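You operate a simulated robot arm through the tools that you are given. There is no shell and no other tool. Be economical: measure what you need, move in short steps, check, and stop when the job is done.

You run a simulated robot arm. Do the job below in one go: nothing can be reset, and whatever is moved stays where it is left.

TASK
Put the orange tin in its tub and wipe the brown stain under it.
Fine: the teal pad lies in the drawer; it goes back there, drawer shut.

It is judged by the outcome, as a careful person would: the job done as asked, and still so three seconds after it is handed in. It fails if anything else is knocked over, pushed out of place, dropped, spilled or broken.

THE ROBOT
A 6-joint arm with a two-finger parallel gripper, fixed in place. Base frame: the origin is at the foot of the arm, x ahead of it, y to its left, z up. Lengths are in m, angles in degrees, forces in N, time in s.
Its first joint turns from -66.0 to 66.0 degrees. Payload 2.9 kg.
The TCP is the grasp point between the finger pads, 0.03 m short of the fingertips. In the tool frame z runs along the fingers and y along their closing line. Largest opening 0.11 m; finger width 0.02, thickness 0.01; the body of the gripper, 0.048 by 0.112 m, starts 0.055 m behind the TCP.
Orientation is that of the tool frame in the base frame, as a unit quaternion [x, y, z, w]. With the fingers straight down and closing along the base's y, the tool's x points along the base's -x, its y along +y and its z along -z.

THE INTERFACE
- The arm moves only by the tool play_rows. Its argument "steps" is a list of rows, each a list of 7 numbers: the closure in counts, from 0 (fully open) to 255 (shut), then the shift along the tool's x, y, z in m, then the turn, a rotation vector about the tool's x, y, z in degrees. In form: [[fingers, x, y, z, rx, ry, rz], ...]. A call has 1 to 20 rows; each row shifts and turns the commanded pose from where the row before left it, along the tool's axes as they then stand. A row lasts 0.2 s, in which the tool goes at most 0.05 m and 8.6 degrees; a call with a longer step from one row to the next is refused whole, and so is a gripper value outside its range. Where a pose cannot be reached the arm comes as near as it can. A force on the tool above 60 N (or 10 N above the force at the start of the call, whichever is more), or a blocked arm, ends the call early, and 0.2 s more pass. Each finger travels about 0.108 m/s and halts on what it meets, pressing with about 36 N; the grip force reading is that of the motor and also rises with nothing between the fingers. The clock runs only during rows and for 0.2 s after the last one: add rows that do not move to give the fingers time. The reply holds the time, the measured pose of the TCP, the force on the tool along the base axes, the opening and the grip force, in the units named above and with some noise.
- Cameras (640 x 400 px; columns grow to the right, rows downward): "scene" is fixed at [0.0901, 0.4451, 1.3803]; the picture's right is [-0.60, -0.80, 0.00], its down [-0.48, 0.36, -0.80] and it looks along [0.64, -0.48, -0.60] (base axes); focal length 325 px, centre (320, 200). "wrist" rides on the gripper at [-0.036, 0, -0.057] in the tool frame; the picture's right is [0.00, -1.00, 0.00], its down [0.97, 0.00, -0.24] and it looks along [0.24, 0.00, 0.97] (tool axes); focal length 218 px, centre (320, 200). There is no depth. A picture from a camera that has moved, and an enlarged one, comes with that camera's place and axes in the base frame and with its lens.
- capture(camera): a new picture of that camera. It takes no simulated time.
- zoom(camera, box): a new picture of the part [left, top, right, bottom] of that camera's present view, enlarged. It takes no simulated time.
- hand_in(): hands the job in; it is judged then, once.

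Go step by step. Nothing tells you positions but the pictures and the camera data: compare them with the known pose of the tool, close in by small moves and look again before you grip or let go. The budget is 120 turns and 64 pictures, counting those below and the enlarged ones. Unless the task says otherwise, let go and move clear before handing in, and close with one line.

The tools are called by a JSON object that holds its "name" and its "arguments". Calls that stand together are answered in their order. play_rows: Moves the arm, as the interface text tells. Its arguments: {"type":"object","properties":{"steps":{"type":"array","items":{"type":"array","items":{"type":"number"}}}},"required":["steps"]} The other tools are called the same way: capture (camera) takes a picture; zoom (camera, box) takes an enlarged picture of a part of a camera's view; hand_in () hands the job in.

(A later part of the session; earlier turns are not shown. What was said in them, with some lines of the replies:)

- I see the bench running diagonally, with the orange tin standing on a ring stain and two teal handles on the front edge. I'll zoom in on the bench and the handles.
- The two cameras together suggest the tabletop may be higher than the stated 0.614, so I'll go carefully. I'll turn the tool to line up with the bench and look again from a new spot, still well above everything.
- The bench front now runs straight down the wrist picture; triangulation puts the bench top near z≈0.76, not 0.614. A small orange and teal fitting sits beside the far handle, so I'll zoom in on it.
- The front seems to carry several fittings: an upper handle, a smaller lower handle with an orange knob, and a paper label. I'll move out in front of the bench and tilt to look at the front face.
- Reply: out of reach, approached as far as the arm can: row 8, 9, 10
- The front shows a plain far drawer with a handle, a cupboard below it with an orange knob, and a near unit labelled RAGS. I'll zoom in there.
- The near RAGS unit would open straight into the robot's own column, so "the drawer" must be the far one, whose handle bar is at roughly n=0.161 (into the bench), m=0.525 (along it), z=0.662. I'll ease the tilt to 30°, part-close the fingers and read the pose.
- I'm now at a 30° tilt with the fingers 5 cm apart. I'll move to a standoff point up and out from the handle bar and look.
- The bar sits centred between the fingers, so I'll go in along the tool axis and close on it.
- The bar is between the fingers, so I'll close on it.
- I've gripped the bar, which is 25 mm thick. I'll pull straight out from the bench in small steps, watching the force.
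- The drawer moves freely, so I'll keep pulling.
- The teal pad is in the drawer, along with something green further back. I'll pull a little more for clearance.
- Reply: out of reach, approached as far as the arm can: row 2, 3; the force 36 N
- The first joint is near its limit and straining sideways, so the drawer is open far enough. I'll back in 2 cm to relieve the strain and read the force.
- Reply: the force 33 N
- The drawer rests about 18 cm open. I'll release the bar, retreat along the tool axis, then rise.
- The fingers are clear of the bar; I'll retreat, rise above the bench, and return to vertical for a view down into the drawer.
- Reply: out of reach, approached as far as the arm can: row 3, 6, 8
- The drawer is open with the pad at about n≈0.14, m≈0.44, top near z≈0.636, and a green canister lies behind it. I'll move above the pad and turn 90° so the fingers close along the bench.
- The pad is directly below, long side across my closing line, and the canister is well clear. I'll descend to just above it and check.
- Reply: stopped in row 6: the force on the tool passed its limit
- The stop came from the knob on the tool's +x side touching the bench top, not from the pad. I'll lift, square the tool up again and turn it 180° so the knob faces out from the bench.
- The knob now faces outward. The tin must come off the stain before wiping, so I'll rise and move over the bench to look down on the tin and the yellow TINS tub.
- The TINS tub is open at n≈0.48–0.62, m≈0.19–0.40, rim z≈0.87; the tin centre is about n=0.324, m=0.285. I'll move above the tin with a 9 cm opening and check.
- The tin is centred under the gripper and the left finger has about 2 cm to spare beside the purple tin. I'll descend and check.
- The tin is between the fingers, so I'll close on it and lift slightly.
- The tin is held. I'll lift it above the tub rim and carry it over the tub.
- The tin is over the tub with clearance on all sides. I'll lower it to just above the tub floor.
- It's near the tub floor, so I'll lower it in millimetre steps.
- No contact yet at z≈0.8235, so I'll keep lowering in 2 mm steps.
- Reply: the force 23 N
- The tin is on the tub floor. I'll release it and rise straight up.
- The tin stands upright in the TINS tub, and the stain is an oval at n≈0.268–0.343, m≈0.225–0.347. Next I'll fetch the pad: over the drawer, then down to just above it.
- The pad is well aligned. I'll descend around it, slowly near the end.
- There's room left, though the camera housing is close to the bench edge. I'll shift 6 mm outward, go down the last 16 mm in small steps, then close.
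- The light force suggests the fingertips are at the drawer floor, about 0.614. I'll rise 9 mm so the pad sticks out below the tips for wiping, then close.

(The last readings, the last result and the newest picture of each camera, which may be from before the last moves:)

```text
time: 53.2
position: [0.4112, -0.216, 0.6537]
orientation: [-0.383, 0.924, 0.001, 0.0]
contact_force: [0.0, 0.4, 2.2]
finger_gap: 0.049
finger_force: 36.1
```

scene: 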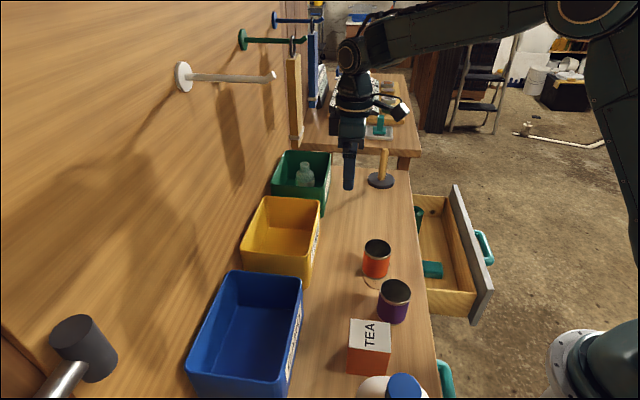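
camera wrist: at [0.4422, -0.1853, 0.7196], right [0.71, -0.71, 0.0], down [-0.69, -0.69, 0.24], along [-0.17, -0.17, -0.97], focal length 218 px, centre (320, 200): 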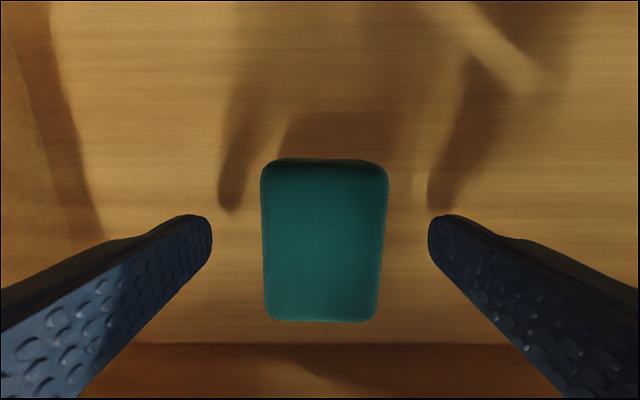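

The pad is gripped at 49 mm. I'll lift it straight out and check.

{"name": "play_rows", "arguments": {"steps": [[200, 0, 0, -0.02, 0, 0, 0], [200, 0, 0, -0.04, 0, 0, 0], [200, 0, 0, -0.045, 0, 0, 0], [200, 0, 0, -0.045, 0, 0, 0], [200, 0, 0, -0.045, 0, 0, 0], [200, 0, 0, -0.045, 0, 0, 0], [200, 0, 0, 0, 0, 0, 0]]}}

{"name": "capture", "arguments": {"camera": "wrist"}}

{"name": "zoom", "arguments": {"camera": "scene", "box": [360, 120, 520, 300]}}

```text
time: 54.8
position: [0.4123, -0.2143, 0.8965]
orientation: [-0.383, 0.924, 0.001, -0.001]
contact_force: [0.7, 0.0, -0.3]
finger_gap: 0.0488
finger_force: 35.8
```

```text
25 pictures are left
camera wrist: at [0.4374, -0.1876, 0.9536], right [0.71, -0.71, 0.0], down [-0.69, -0.69, 0.24], along [-0.17, -0.17, -0.97], focal length 218 px, centre (320, 200)
```

wrist: 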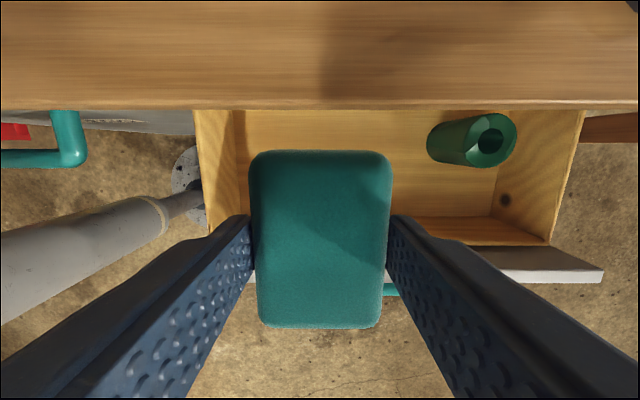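

```text
2.22 times, centred on (440, 210) of scene
camera zoom: at [0.0901, 0.4451, 1.3803], right [-0.6, -0.8, 0.0], down [-0.48, 0.36, -0.8], along [0.64, -0.48, -0.6], focal length 723 px, centre (53, 178)
```

zoom: 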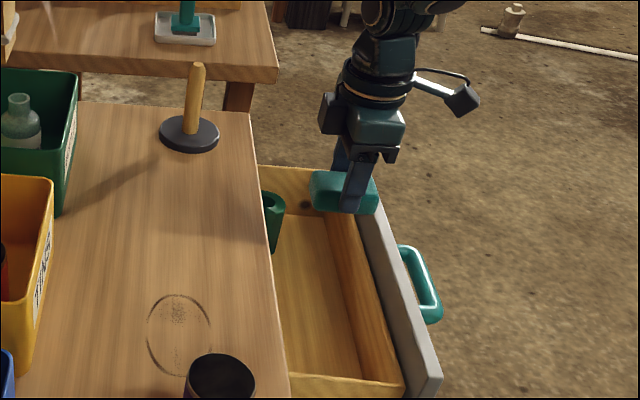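

The pad is held firmly. I'll carry it over the stain and turn 90° so the narrow side of the gripper faces the purple tin.

{"name": "play_rows", "arguments": {"steps": [[200, -0.0332, 0.0286, 0, 0, 0, 0], [200, -0.0332, 0.0286, 0, 0, 0, 0], [200, -0.0332, 0.0286, 0, 0, 0, 0], [200, -0.0332, 0.0286, 0, 0, 0, 0], [200, -0.0332, 0.0286, 0, 0, 0, 0], [200, 0, 0, 0, 0, 0, -8.5], [200, 0, 0, 0, 0, 0, -8.5], [200, 0, 0, 0, 0, 0, -8.5], [200, 0, 0, 0, 0, 0, -8.5], [200, 0, 0, 0, 0, 0, -8.5], [200, 0, 0, 0, 0, 0, -8.5], [200, 0, 0, 0, 0, 0, -8.5], [200, 0, 0, 0, 0, 0, -8.5], [200, 0, 0, 0, 0, 0, -8.5], [200, 0, 0, 0, 0, 0, -8.5], [200, 0, 0, 0, 0, 0, -5], [200, 0, 0, 0, 0, 0, 0]]}}

{"name": "capture", "arguments": {"camera": "wrist"}}

{"name": "zoom", "arguments": {"camera": "scene", "box": [310, 180, 450, 340]}}

```text
time: 58.4
position: [0.4285, 0.0032, 0.8945]
orientation: [0.924, -0.381, -0.001, 0.0]
contact_force: [0.1, 0.9, -0.8]
finger_gap: 0.0489
finger_force: 35.9
```

```text
23 pictures are left
camera wrist: at [0.403, 0.029, 0.952], right [0.71, 0.71, 0.0], down [0.69, -0.69, 0.24], along [0.17, -0.17, -0.97], focal length 218 px, centre (320, 200)
```

wrist: 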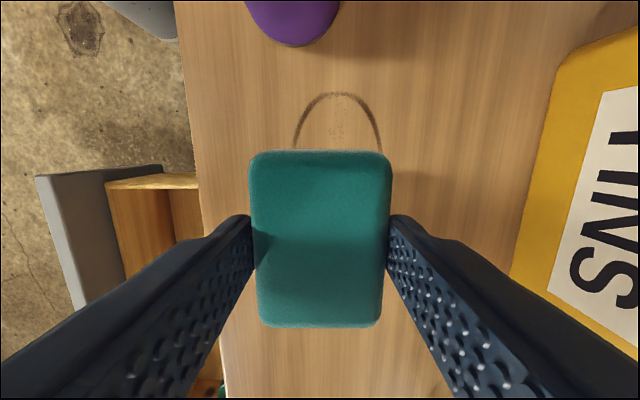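

```text
2.50 times, centred on (380, 260) of scene
camera zoom: at [0.0901, 0.4451, 1.3803], right [-0.6, -0.8, 0.0], down [-0.48, 0.36, -0.8], along [0.64, -0.48, -0.6], focal length 813 px, centre (170, 50)
```

zoom: 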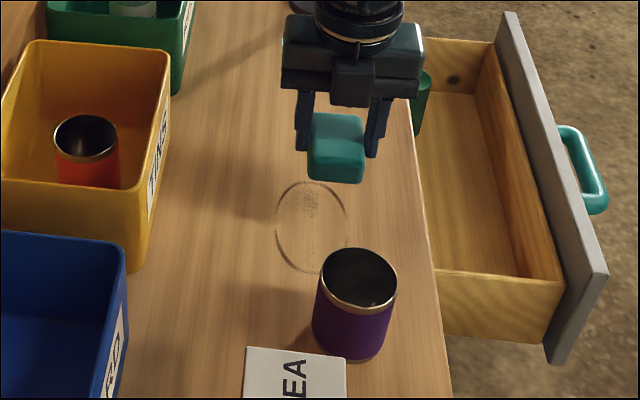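

I'm over the stain with the pad squared up, clear of the purple tin. I'll lower it to just above the bench, then feel for contact.

{"name": "play_rows", "arguments": {"steps": [[200, 0, 0, 0.04, 0, 0, 0], [200, 0, 0, 0.03, 0, 0, 0], [200, 0, 0, 0.01, 0, 0, 0], [200, 0, 0, 0, 0, 0, 0]]}}

{"name": "play_rows", "arguments": {"steps": [[200, 0, 0, 0.004, 0, 0, 0], [200, 0, 0, 0, 0, 0, 0]]}}

{"name": "play_rows", "arguments": {"steps": [[200, 0, 0, 0.003, 0, 0, 0], [200, 0, 0, 0, 0, 0, 0]]}}

```text
time: 59.4
position: [0.4299, 0.0033, 0.8155]
orientation: [0.923, -0.384, 0.001, -0.001]
contact_force: [-8.9, -1.7, 42.5]
finger_gap: 0.0487
finger_force: 36.0
```

```text
time: 59.9
position: [0.4295, 0.0037, 0.8153]
orientation: [0.924, -0.383, 0.001, 0.0]
contact_force: [-4.3, -0.6, 9.4]
finger_gap: 0.049
finger_force: 35.8
stopped in row 2: the force on the tool passed its limit (the readings are from after the stop); the commanded pose is now the measured one
```

```text
time: 60.4
position: [0.4308, 0.0039, 0.8148]
orientation: [0.924, -0.383, 0.001, 0.0]
contact_force: [-5.7, -0.4, 12.3]
finger_gap: 0.0488
finger_force: 36.0
stopped in row 2: the force on the tool passed its limit (the readings are from after the stop); the commanded pose is now the measured one
```

The pad is in contact at TCP z≈0.815. I'll wipe back and forth across the whole oval with light pressure.

{"name": "play_rows", "arguments": {"steps": [[200, -0.021, 0, 0.0005, 0, 0, 0], [200, -0.021, 0, 0, 0, 0, 0], [200, 0, 0.022, 0, 0, 0, 0], [200, 0.0253, 0, 0, 0, 0, 0], [200, 0.0253, 0, 0, 0, 0, 0], [200, 0.0253, 0, 0, 0, 0, 0], [200, 0, -0.015, 0, 0, 0, 0], [200, -0.0253, 0, 0, 0, 0, 0], [200, -0.0253, 0, 0, 0, 0, 0], [200, -0.0253, 0, 0, 0, 0, 0], [200, 0, -0.018, 0, 0, 0, 0], [200, 0.0253, 0, 0, 0, 0, 0], [200, 0.0253, 0, 0, 0, 0, 0], [200, 0.0253, 0, 0, 0, 0, 0], [200, 0, -0.018, 0, 0, 0, 0], [200, -0.0253, 0, 0, 0, 0, 0], [200, -0.0253, 0, 0, 0, 0, 0], [200, -0.0253, 0, 0, 0, 0, 0], [200, 0, 0, 0, 0, 0, 0]]}}

{"name": "zoom", "arguments": {"camera": "scene", "box": [310, 180, 450, 340]}}

```text
time: 61.6
position: [0.4163, -0.0108, 0.8138]
orientation: [0.924, -0.382, 0.0, -0.002]
contact_force: [-0.5, -2.3, 10.1]
finger_gap: 0.0487
finger_force: 35.8
stopped in row 5: the force on the tool passed its limit (the readings are from after the stop); the commanded pose is now the measured one
```

```text
2.50 times, centred on (380, 260) of scene
camera zoom: at [0.09, 0.445, 1.3803], right [-0.6, -0.8, 0.0], down [-0.48, 0.36, -0.8], along [0.64, -0.48, -0.6], focal length 813 px, centre (170, 50)
```

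zoom: 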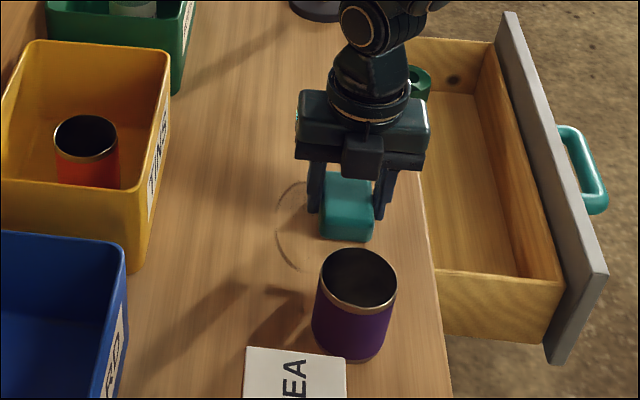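

It is wiping off, but I'm pressing slightly too hard. I'll ease up 1 mm and continue with smaller strokes.

{"name": "play_rows", "arguments": {"steps": [[200, 0.012, 0, -0.001, 0, 0, 0], [200, 0.012, 0, 0, 0, 0, 0], [200, 0.01, 0, 0, 0, 0, 0], [200, 0, -0.015, 0, 0, 0, 0], [200, -0.015, 0, 0, 0, 0, 0], [200, -0.015, 0, 0, 0, 0, 0], [200, -0.015, 0, 0, 0, 0, 0], [200, -0.015, 0, 0, 0, 0, 0], [200, -0.016, 0, 0, 0, 0, 0], [200, 0, -0.015, 0, 0, 0, 0], [200, 0.015, 0, 0, 0, 0, 0], [200, 0.015, 0, 0, 0, 0, 0], [200, 0.015, 0, 0, 0, 0, 0], [200, 0.015, 0, 0, 0, 0, 0], [200, 0.016, 0, 0, 0, 0, 0], [200, 0, 0, 0, 0, 0, 0]]}}

```text
time: 65.0
position: [0.4588, -0.0129, 0.8153]
orientation: [0.924, -0.382, -0.001, -0.003]
contact_force: [-6.9, 6.8, 22.9]
finger_gap: 0.049
finger_force: 36.3
```

That went cleanly with steady contact. Next are the strokes on the bin-side half.

{"name": "play_rows", "arguments": {"steps": [[200, 0, -0.015, 0, 0, 0, 0], [200, -0.015, 0, 0, 0, 0, 0], [200, -0.015, 0, 0, 0, 0, 0], [200, -0.015, 0, 0, 0, 0, 0], [200, -0.015, 0, 0, 0, 0, 0], [200, -0.016, 0, 0, 0, 0, 0], [200, 0, -0.012, 0, 0, 0, 0], [200, 0.015, 0, 0, 0, 0, 0], [200, 0.015, 0, 0, 0, 0, 0], [200, 0.015, 0, 0, 0, 0, 0], [200, 0.015, 0, 0, 0, 0, 0], [200, 0.016, 0, 0, 0, 0, 0], [200, 0, 0, 0, 0, 0, 0]]}}

{"name": "zoom", "arguments": {"camera": "scene", "box": [310, 180, 450, 340]}}

```text
time: 67.8
position: [0.4797, 0.0076, 0.8147]
orientation: [0.924, -0.382, -0.001, -0.001]
contact_force: [-3.9, 4.0, 12.5]
finger_gap: 0.0486
finger_force: 36.1
```

```text
2.50 times, centred on (380, 260) of scene
camera zoom: at [0.0898, 0.4452, 1.3803], right [-0.6, -0.8, 0.0], down [-0.48, 0.36, -0.8], along [0.64, -0.48, -0.6], focal length 813 px, centre (170, 50)
```

zoom: 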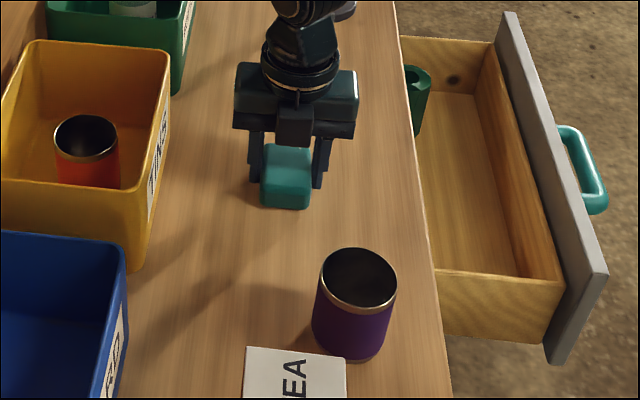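

It looks clean. I'll do one more stroke across the far end, then lift and inspect.

{"name": "play_rows", "arguments": {"steps": [[200, 0.012, 0, 0, 0, 0, 0], [200, 0, 0.013, 0, 0, 0, 0], [200, 0, 0.013, 0, 0, 0, 0], [200, 0, 0.013, 0, 0, 0, 0], [200, 0, 0.013, 0, 0, 0, 0], [200, 0, 0.01, 0, 0, 0, 0], [200, 0, 0, -0.03, 0, 0, 0], [200, 0, 0, -0.045, 0, 0, 0], [200, 0, 0, -0.045, 0, 0, 0], [200, 0.04, 0, -0.01, 0, 0, 0], [200, 0, 0, 0, 0, 0, 0]]}}

{"name": "capture", "arguments": {"camera": "wrist"}}

{"name": "zoom", "arguments": {"camera": "scene", "box": [330, 200, 430, 300]}}

```text
time: 70.2
position: [0.4738, -0.0766, 0.9448]
orientation: [0.924, -0.381, -0.001, -0.002]
contact_force: [-0.6, 0.9, -0.9]
finger_gap: 0.0484
finger_force: 35.6
```

```text
19 pictures are left
camera wrist: at [0.4477, -0.0513, 1.0024], right [0.71, 0.71, 0.0], down [0.69, -0.69, 0.24], along [0.17, -0.17, -0.97], focal length 218 px, centre (320, 200)
```

wrist: 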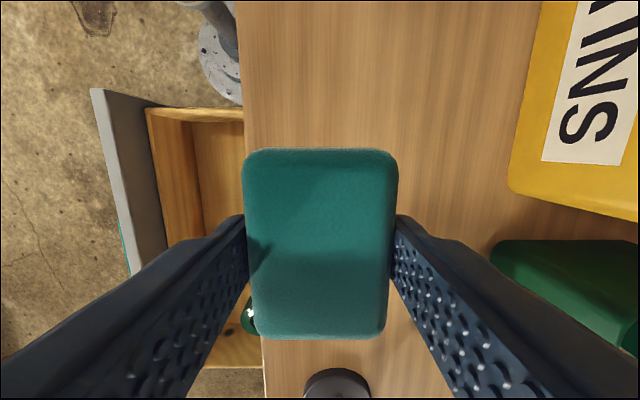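

```text
4.00 times, centred on (380, 250) of scene
camera zoom: at [0.0901, 0.4451, 1.3803], right [-0.6, -0.8, 0.0], down [-0.48, 0.36, -0.8], along [0.64, -0.48, -0.6], focal length 1301 px, centre (80, 0)
```

zoom: 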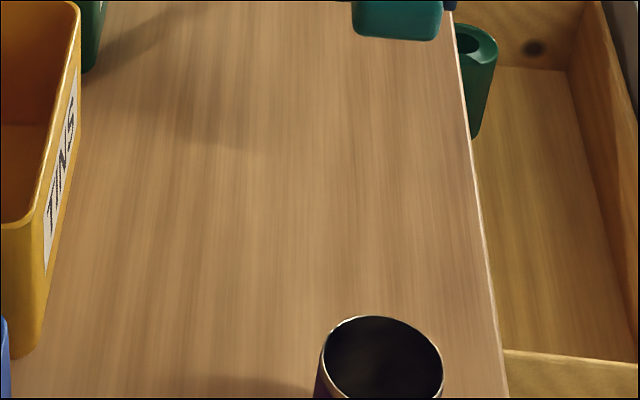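

The stain is gone. I'll turn back and take the pad over its place in the drawer.

{"name": "play_rows", "arguments": {"steps": [[200, 0, 0, 0, 0, 0, 8.5], [200, 0, 0, 0, 0, 0, 8.5], [200, 0, 0, 0, 0, 0, 8.5], [200, 0, 0, 0, 0, 0, 8.5], [200, 0, 0, 0, 0, 0, 8.5], [200, 0, 0, 0, 0, 0, 8.5], [200, 0, 0, 0, 0, 0, 8.5], [200, 0, 0, 0, 0, 0, 8.5], [200, 0, 0, 0, 0, 0, 8.5], [200, 0, 0, 0, 0, 0, 8.5], [200, 0, 0, 0, 0, 0, 5], [200, 0.0353, -0.0135, 0, 0, 0, 0], [200, 0.0353, -0.0135, 0, 0, 0, 0], [200, 0.0353, -0.0135, 0, 0, 0, 0], [200, 0.0353, -0.0135, 0, 0, 0, 0], [200, 0, 0, 0.04, 0, 0, 0], [200, 0, 0, 0.04, 0, 0, 0], [200, 0, 0, 0.04, 0, 0, 0], [200, 0, 0, 0, 0, 0, 0]]}}

{"name": "capture", "arguments": {"camera": "wrist"}}

```text
time: 74.2
position: [0.4113, -0.2135, 0.8222]
orientation: [-0.384, 0.923, 0.001, 0.0]
contact_force: [-0.2, -0.2, -0.5]
finger_gap: 0.0489
finger_force: 36.1
```

```text
17 pictures are left
camera wrist: at [0.4355, -0.1864, 0.88], right [0.71, -0.71, 0.0], down [-0.69, -0.69, 0.24], along [-0.17, -0.17, -0.97], focal length 218 px, centre (320, 200)
```

wrist: 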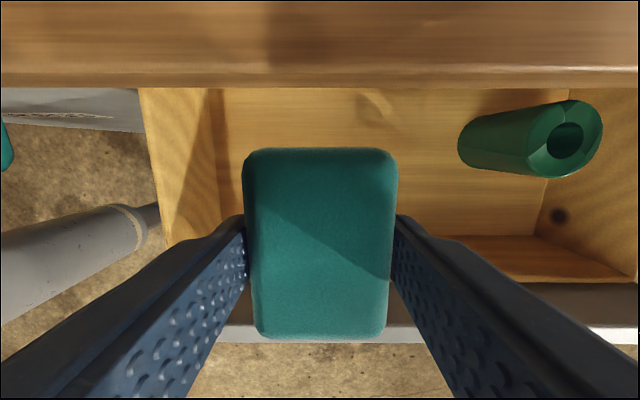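

I'm over the pad's original spot, so I'll lower it.

{"name": "play_rows", "arguments": {"steps": [[200, 0, 0, 0.04, 0, 0, 0], [200, 0, 0, 0.04, 0, 0, 0], [200, 0, 0, 0.04, 0, 0, 0], [200, 0, 0, 0.03, 0, 0, 0], [200, 0, 0, 0.01, 0, 0, 0], [200, 0, 0, 0, 0, 0, 0]]}}

{"name": "play_rows", "arguments": {"steps": [[200, 0, 0, 0.004, 0, 0, 0], [200, 0, 0, 0.003, 0, 0, 0], [200, 0, 0, 0, 0, 0, 0]]}}

{"name": "play_rows", "arguments": {"steps": [[200, 0, 0, 0.003, 0, 0, 0], [200, 0, 0, 0, 0, 0, 0]]}}

{"name": "play_rows", "arguments": {"steps": [[200, 0, 0, 0.002, 0, 0, 0], [200, 0, 0, 0, 0, 0, 0]]}}

```text
time: 75.6
position: [0.4089, -0.2128, 0.6654]
orientation: [-0.383, 0.924, 0.002, 0.0]
contact_force: [0.3, -0.3, -0.6]
finger_gap: 0.0488
finger_force: 36.9
```

```text
time: 76.4
position: [0.4102, -0.213, 0.6577]
orientation: [-0.384, 0.923, 0.002, 0.0]
contact_force: [0.2, -0.4, -0.1]
finger_gap: 0.0488
finger_force: 36.4
```

```text
time: 77.0
position: [0.4093, -0.2129, 0.6541]
orientation: [-0.384, 0.923, 0.002, 0.0]
contact_force: [0.8, 0.4, -1.1]
finger_gap: 0.0486
finger_force: 36.1
```

```text
time: 77.6
position: [0.4109, -0.2111, 0.6516]
orientation: [-0.384, 0.923, 0.002, 0.001]
contact_force: [0.2, -0.1, -0.1]
finger_gap: 0.0487
finger_force: 36.0
```

{"name": "play_rows", "arguments": {"steps": [[200, 0, 0, 0.002, 0, 0, 0], [200, 0, 0, 0, 0, 0, 0]]}}

{"name": "play_rows", "arguments": {"steps": [[200, 0, 0, 0.002, 0, 0, 0], [200, 0, 0, 0, 0, 0, 0]]}}

```text
time: 78.2
position: [0.4106, -0.2114, 0.6499]
orientation: [-0.383, 0.924, 0.002, 0.0]
contact_force: [-0.6, 0.1, 0.1]
finger_gap: 0.0487
finger_force: 36.0
```

```text
time: 78.8
position: [0.4113, -0.2119, 0.6482]
orientation: [-0.384, 0.923, 0.002, 0.0]
contact_force: [-4.4, 3.2, 17.5]
finger_gap: 0.0489
finger_force: 36.1
```

The pad touches the drawer floor. I'll release it and rise.

{"name": "play_rows", "arguments": {"steps": [[170, 0, 0, 0, 0, 0, 0], [120, 0, 0, 0, 0, 0, 0], [60, 0, 0, 0, 0, 0, 0], [46, 0, 0, 0, 0, 0, 0], [46, 0, 0, -0.02, 0, 0, 0], [46, 0, 0, -0.04, 0, 0, 0], [46, 0, 0, -0.045, 0, 0, 0], [46, 0, 0, -0.045, 0, 0, 0], [46, 0, 0, -0.045, 0, 0, 0], [46, 0, 0, -0.045, 0, 0, 0], [46, 0, 0, 0, 0, 0, 0]]}}

{"name": "capture", "arguments": {"camera": "wrist"}}

```text
time: 81.2
position: [0.4116, -0.2163, 0.8892]
orientation: [-0.383, 0.924, 0.001, -0.001]
contact_force: [-0.4, -0.8, -0.1]
finger_gap: 0.0901
finger_force: 0.0
```

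```text
16 pictures are left
camera wrist: at [0.4361, -0.19, 0.9467], right [0.71, -0.71, 0.0], down [-0.68, -0.69, 0.24], along [-0.17, -0.17, -0.97], focal length 218 px, centre (320, 200)
```

wrist: 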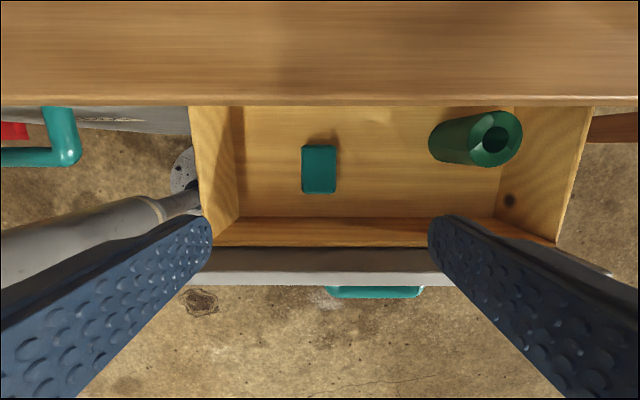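

The pad is back in place. Next I'll bring the closed fingers down outside the handle bar, ready to push the drawer shut.

{"name": "play_rows", "arguments": {"steps": [[100, 0.0416, -0.0162, 0, 0, 0, 0], [160, 0.0416, -0.0162, 0, 0, 0, 0], [220, 0.0416, -0.0162, 0, 0, 0, 0], [255, 0.0416, -0.0162, 0, 0, 0, 0], [255, 0.0416, -0.0162, 0, 0, 0, 0], [255, 0, 0, 0.04, 0, 0, 0], [255, 0, 0, 0.04, 0, 0, 0], [255, 0, 0, 0.04, 0, 0, 0], [255, 0, 0, 0, 0, 0, 0]]}}

{"name": "capture", "arguments": {"camera": "wrist"}}

{"name": "zoom", "arguments": {"camera": "scene", "box": [380, 150, 560, 330]}}

```text
time: 83.2
position: [0.3201, -0.4166, 0.7672]
orientation: [-0.383, 0.924, 0.002, 0.001]
contact_force: [0.4, 0.5, 0.8]
finger_gap: 0.0002
finger_force: 36.0
```

```text
15 pictures are left
camera wrist: at [0.3452, -0.3896, 0.8254], right [0.71, -0.71, 0.0], down [-0.69, -0.69, 0.24], along [-0.17, -0.17, -0.97], focal length 218 px, centre (320, 200)
```

wrist: 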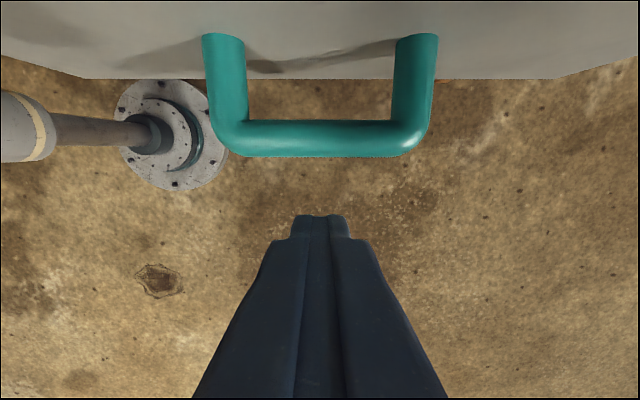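

```text
2.22 times, centred on (470, 240) of scene
camera zoom: at [0.0901, 0.4451, 1.3803], right [-0.6, -0.8, 0.0], down [-0.48, 0.36, -0.8], along [0.64, -0.48, -0.6], focal length 723 px, centre (-13, 111)
```

zoom: 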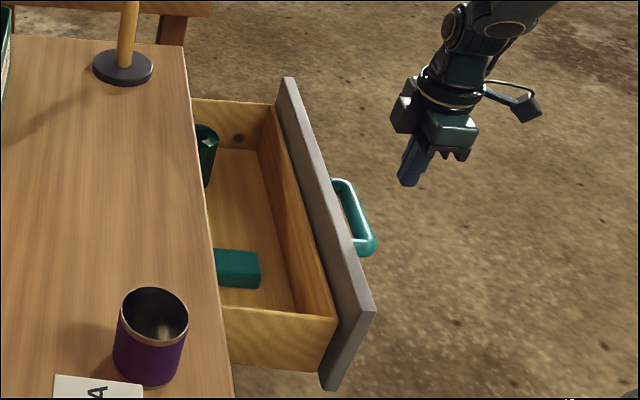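

The closed fingers are about 2 cm outside the bar and centred on it. I'll lower to bar height and push straight in.

{"name": "play_rows", "arguments": {"steps": [[255, 0, 0, 0.04, 0, 0, 0], [255, 0, 0, 0.04, 0, 0, 0], [255, 0, 0, 0.012, 0, 0, 0], [255, -0.015, 0, 0, 0, 0, 0], [255, -0.015, 0, 0, 0, 0, 0], [255, -0.02, 0, 0, 0, 0, 0], [255, -0.02, 0, 0, 0, 0, 0], [255, -0.02, 0, 0, 0, 0, 0], [255, -0.02, 0, 0, 0, 0, 0], [255, -0.02, 0, 0, 0, 0, 0], [255, -0.02, 0, 0, 0, 0, 0], [255, -0.02, 0, 0, 0, 0, 0], [255, 0, 0, 0, 0, 0, 0]]}}

{"name": "zoom", "arguments": {"camera": "scene", "box": [380, 150, 560, 330]}}

```text
time: 86.0
position: [0.4425, -0.2962, 0.676]
orientation: [-0.384, 0.923, 0.003, 0.0]
contact_force: [0.5, 0.5, -0.1]
finger_gap: 0.0001
finger_force: 35.6
```

```text
2.22 times, centred on (470, 240) of scene
camera zoom: at [0.0901, 0.4451, 1.3803], right [-0.6, -0.8, 0.0], down [-0.48, 0.36, -0.8], along [0.64, -0.48, -0.6], focal length 723 px, centre (-13, 111)
```

zoom: 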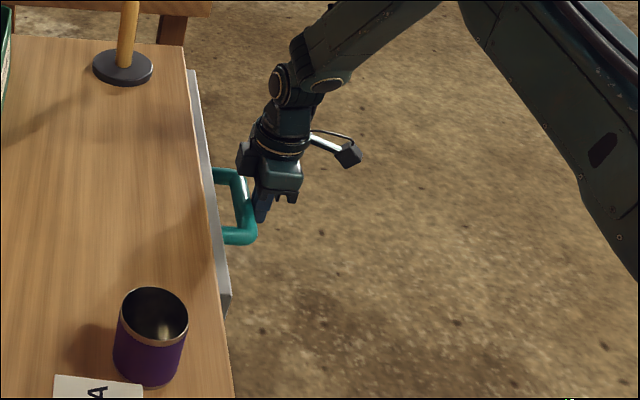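

The drawer is nearly shut, so I'll push on in smaller steps until it stops.

{"name": "play_rows", "arguments": {"steps": [[255, -0.01, 0, 0, 0, 0, 0], [255, -0.01, 0, 0, 0, 0, 0], [255, -0.006, 0, 0, 0, 0, 0], [255, -0.004, 0, 0, 0, 0, 0], [255, 0, 0, 0, 0, 0, 0]]}}

{"name": "play_rows", "arguments": {"steps": [[255, -0.003, 0, 0, 0, 0, 0], [255, -0.003, 0, 0, 0, 0, 0], [255, 0, 0, 0, 0, 0, 0]]}}

{"name": "zoom", "arguments": {"camera": "scene", "box": [380, 150, 500, 330]}}

```text
time: 87.2
position: [0.4629, -0.2747, 0.6762]
orientation: [-0.384, 0.923, 0.001, 0.0]
contact_force: [-0.5, -0.5, 1.0]
finger_gap: 0.0
finger_force: 35.3
```

```text
time: 88.0
position: [0.4672, -0.2712, 0.6759]
orientation: [-0.384, 0.923, 0.002, 0.0]
contact_force: [-0.6, -0.3, -0.2]
finger_gap: 0.0
finger_force: 35.5
```

```text
2.22 times, centred on (440, 240) of scene
camera zoom: at [0.0901, 0.4451, 1.3803], right [-0.6, -0.8, 0.0], down [-0.48, 0.36, -0.8], along [0.64, -0.48, -0.6], focal length 723 px, centre (53, 111)
```

zoom: 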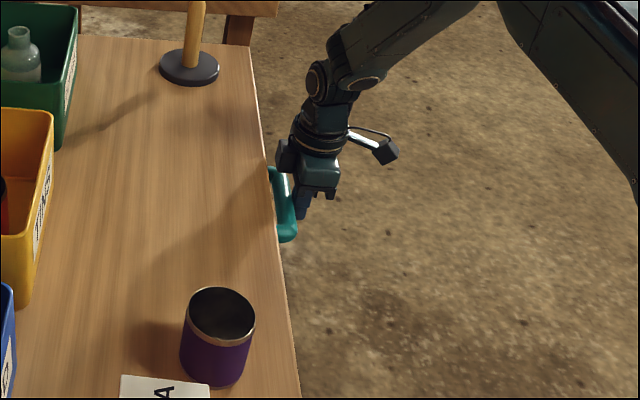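

No stop felt yet, so I'll continue gently.

{"name": "play_rows", "arguments": {"steps": [[255, -0.002, 0, 0, 0, 0, 0], [255, 0, 0, 0, 0, 0, 0]]}}

{"name": "play_rows", "arguments": {"steps": [[255, -0.002, 0, 0, 0, 0, 0], [255, 0, 0, 0, 0, 0, 0]]}}

{"name": "capture", "arguments": {"camera": "wrist"}}

```text
time: 88.6
position: [0.4667, -0.2703, 0.676]
orientation: [-0.381, 0.924, 0.001, -0.001]
contact_force: [-5.1, -9.9, 2.1]
finger_gap: 0.0
finger_force: 36.3
```

```text
time: 89.2
position: [0.4669, -0.2714, 0.6759]
orientation: [-0.38, 0.925, 0.001, -0.003]
contact_force: [-17.0, -21.2, 11.0]
finger_gap: 0.0
finger_force: 36.3
```

```text
11 pictures are left
camera wrist: at [0.4932, -0.2452, 0.7335], right [0.7, -0.71, 0.0], down [-0.69, -0.68, 0.24], along [-0.17, -0.17, -0.97], focal length 218 px, centre (320, 200)
```

wrist: 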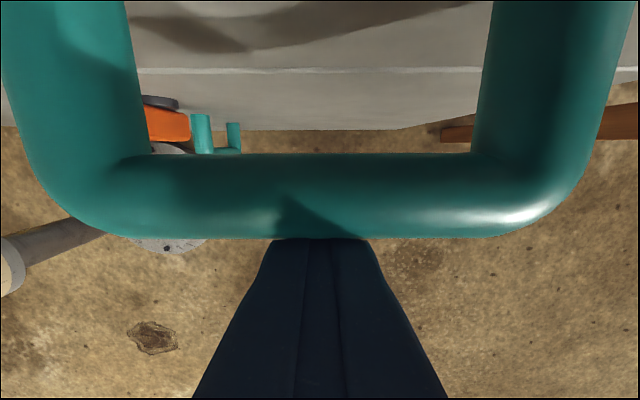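

There's a firm stop at the expected shut position. I'll back off, rise, and verify against the first picture.

{"name": "play_rows", "arguments": {"steps": [[255, 0.01, 0, 0, 0, 0, 0], [255, 0.03, 0, 0, 0, 0, 0], [255, 0.04, 0, 0, 0, 0, 0], [255, 0, 0, -0.04, 0, 0, 0], [255, 0, 0, -0.045, 0, 0, 0], [255, 0, 0, -0.045, 0, 0, 0], [255, 0, 0, -0.045, 0, 0, 0], [255, 0, 0, 0, 0, 0, 0]]}}

{"name": "zoom", "arguments": {"camera": "scene", "box": [320, 200, 480, 300]}}

{"name": "capture", "arguments": {"camera": "wrist"}}

```text
time: 91.0
position: [0.4119, -0.3251, 0.8532]
orientation: [-0.383, 0.924, 0.001, 0.0]
contact_force: [0.2, -0.3, -0.4]
finger_gap: 0.0001
finger_force: 35.5
```

```text
4.00 times, centred on (400, 250) of scene
camera zoom: at [0.0901, 0.4451, 1.3803], right [-0.6, -0.8, 0.0], down [-0.48, 0.36, -0.8], along [0.64, -0.48, -0.6], focal length 1301 px, centre (0, 0)
```

zoom: 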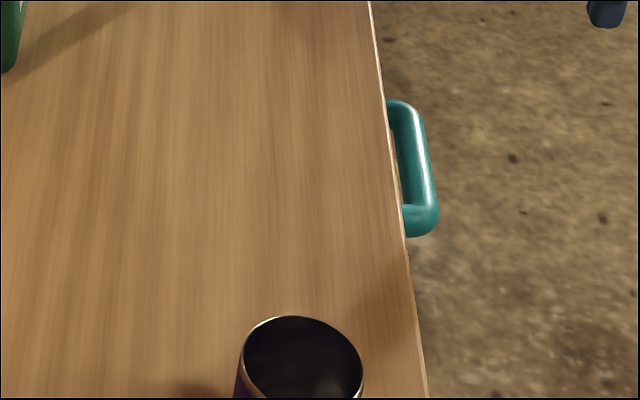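

```text
9 pictures are left
camera wrist: at [0.4365, -0.2986, 0.9108], right [0.71, -0.71, 0.0], down [-0.69, -0.69, 0.24], along [-0.17, -0.17, -0.97], focal length 218 px, centre (320, 200)
```

wrist: 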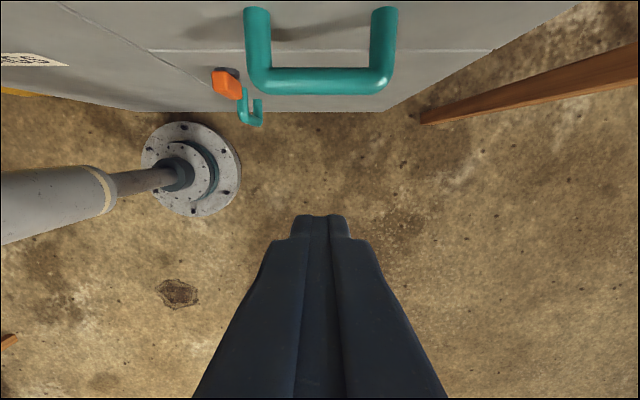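

The handle sits exactly where it was in the first picture, so the drawer is shut, and the bench is clean. I'll take one last look over everything.

{"name": "capture", "arguments": {"camera": "scene"}}

```text
8 pictures are left
```

scene: 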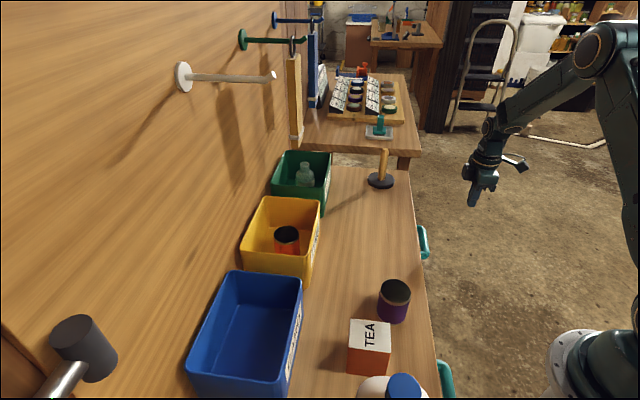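

The tin stands in the TINS tub, the stain is gone, the drawer is shut with the pad in it, and everything else is where it was. I'm handing the job in.

{"name": "hand_in", "arguments": {}}

```text
The job is handed in.
```

The orange tin is in its TINS tub, the brown stain is wiped away, and the teal pad is back in the shut drawer.
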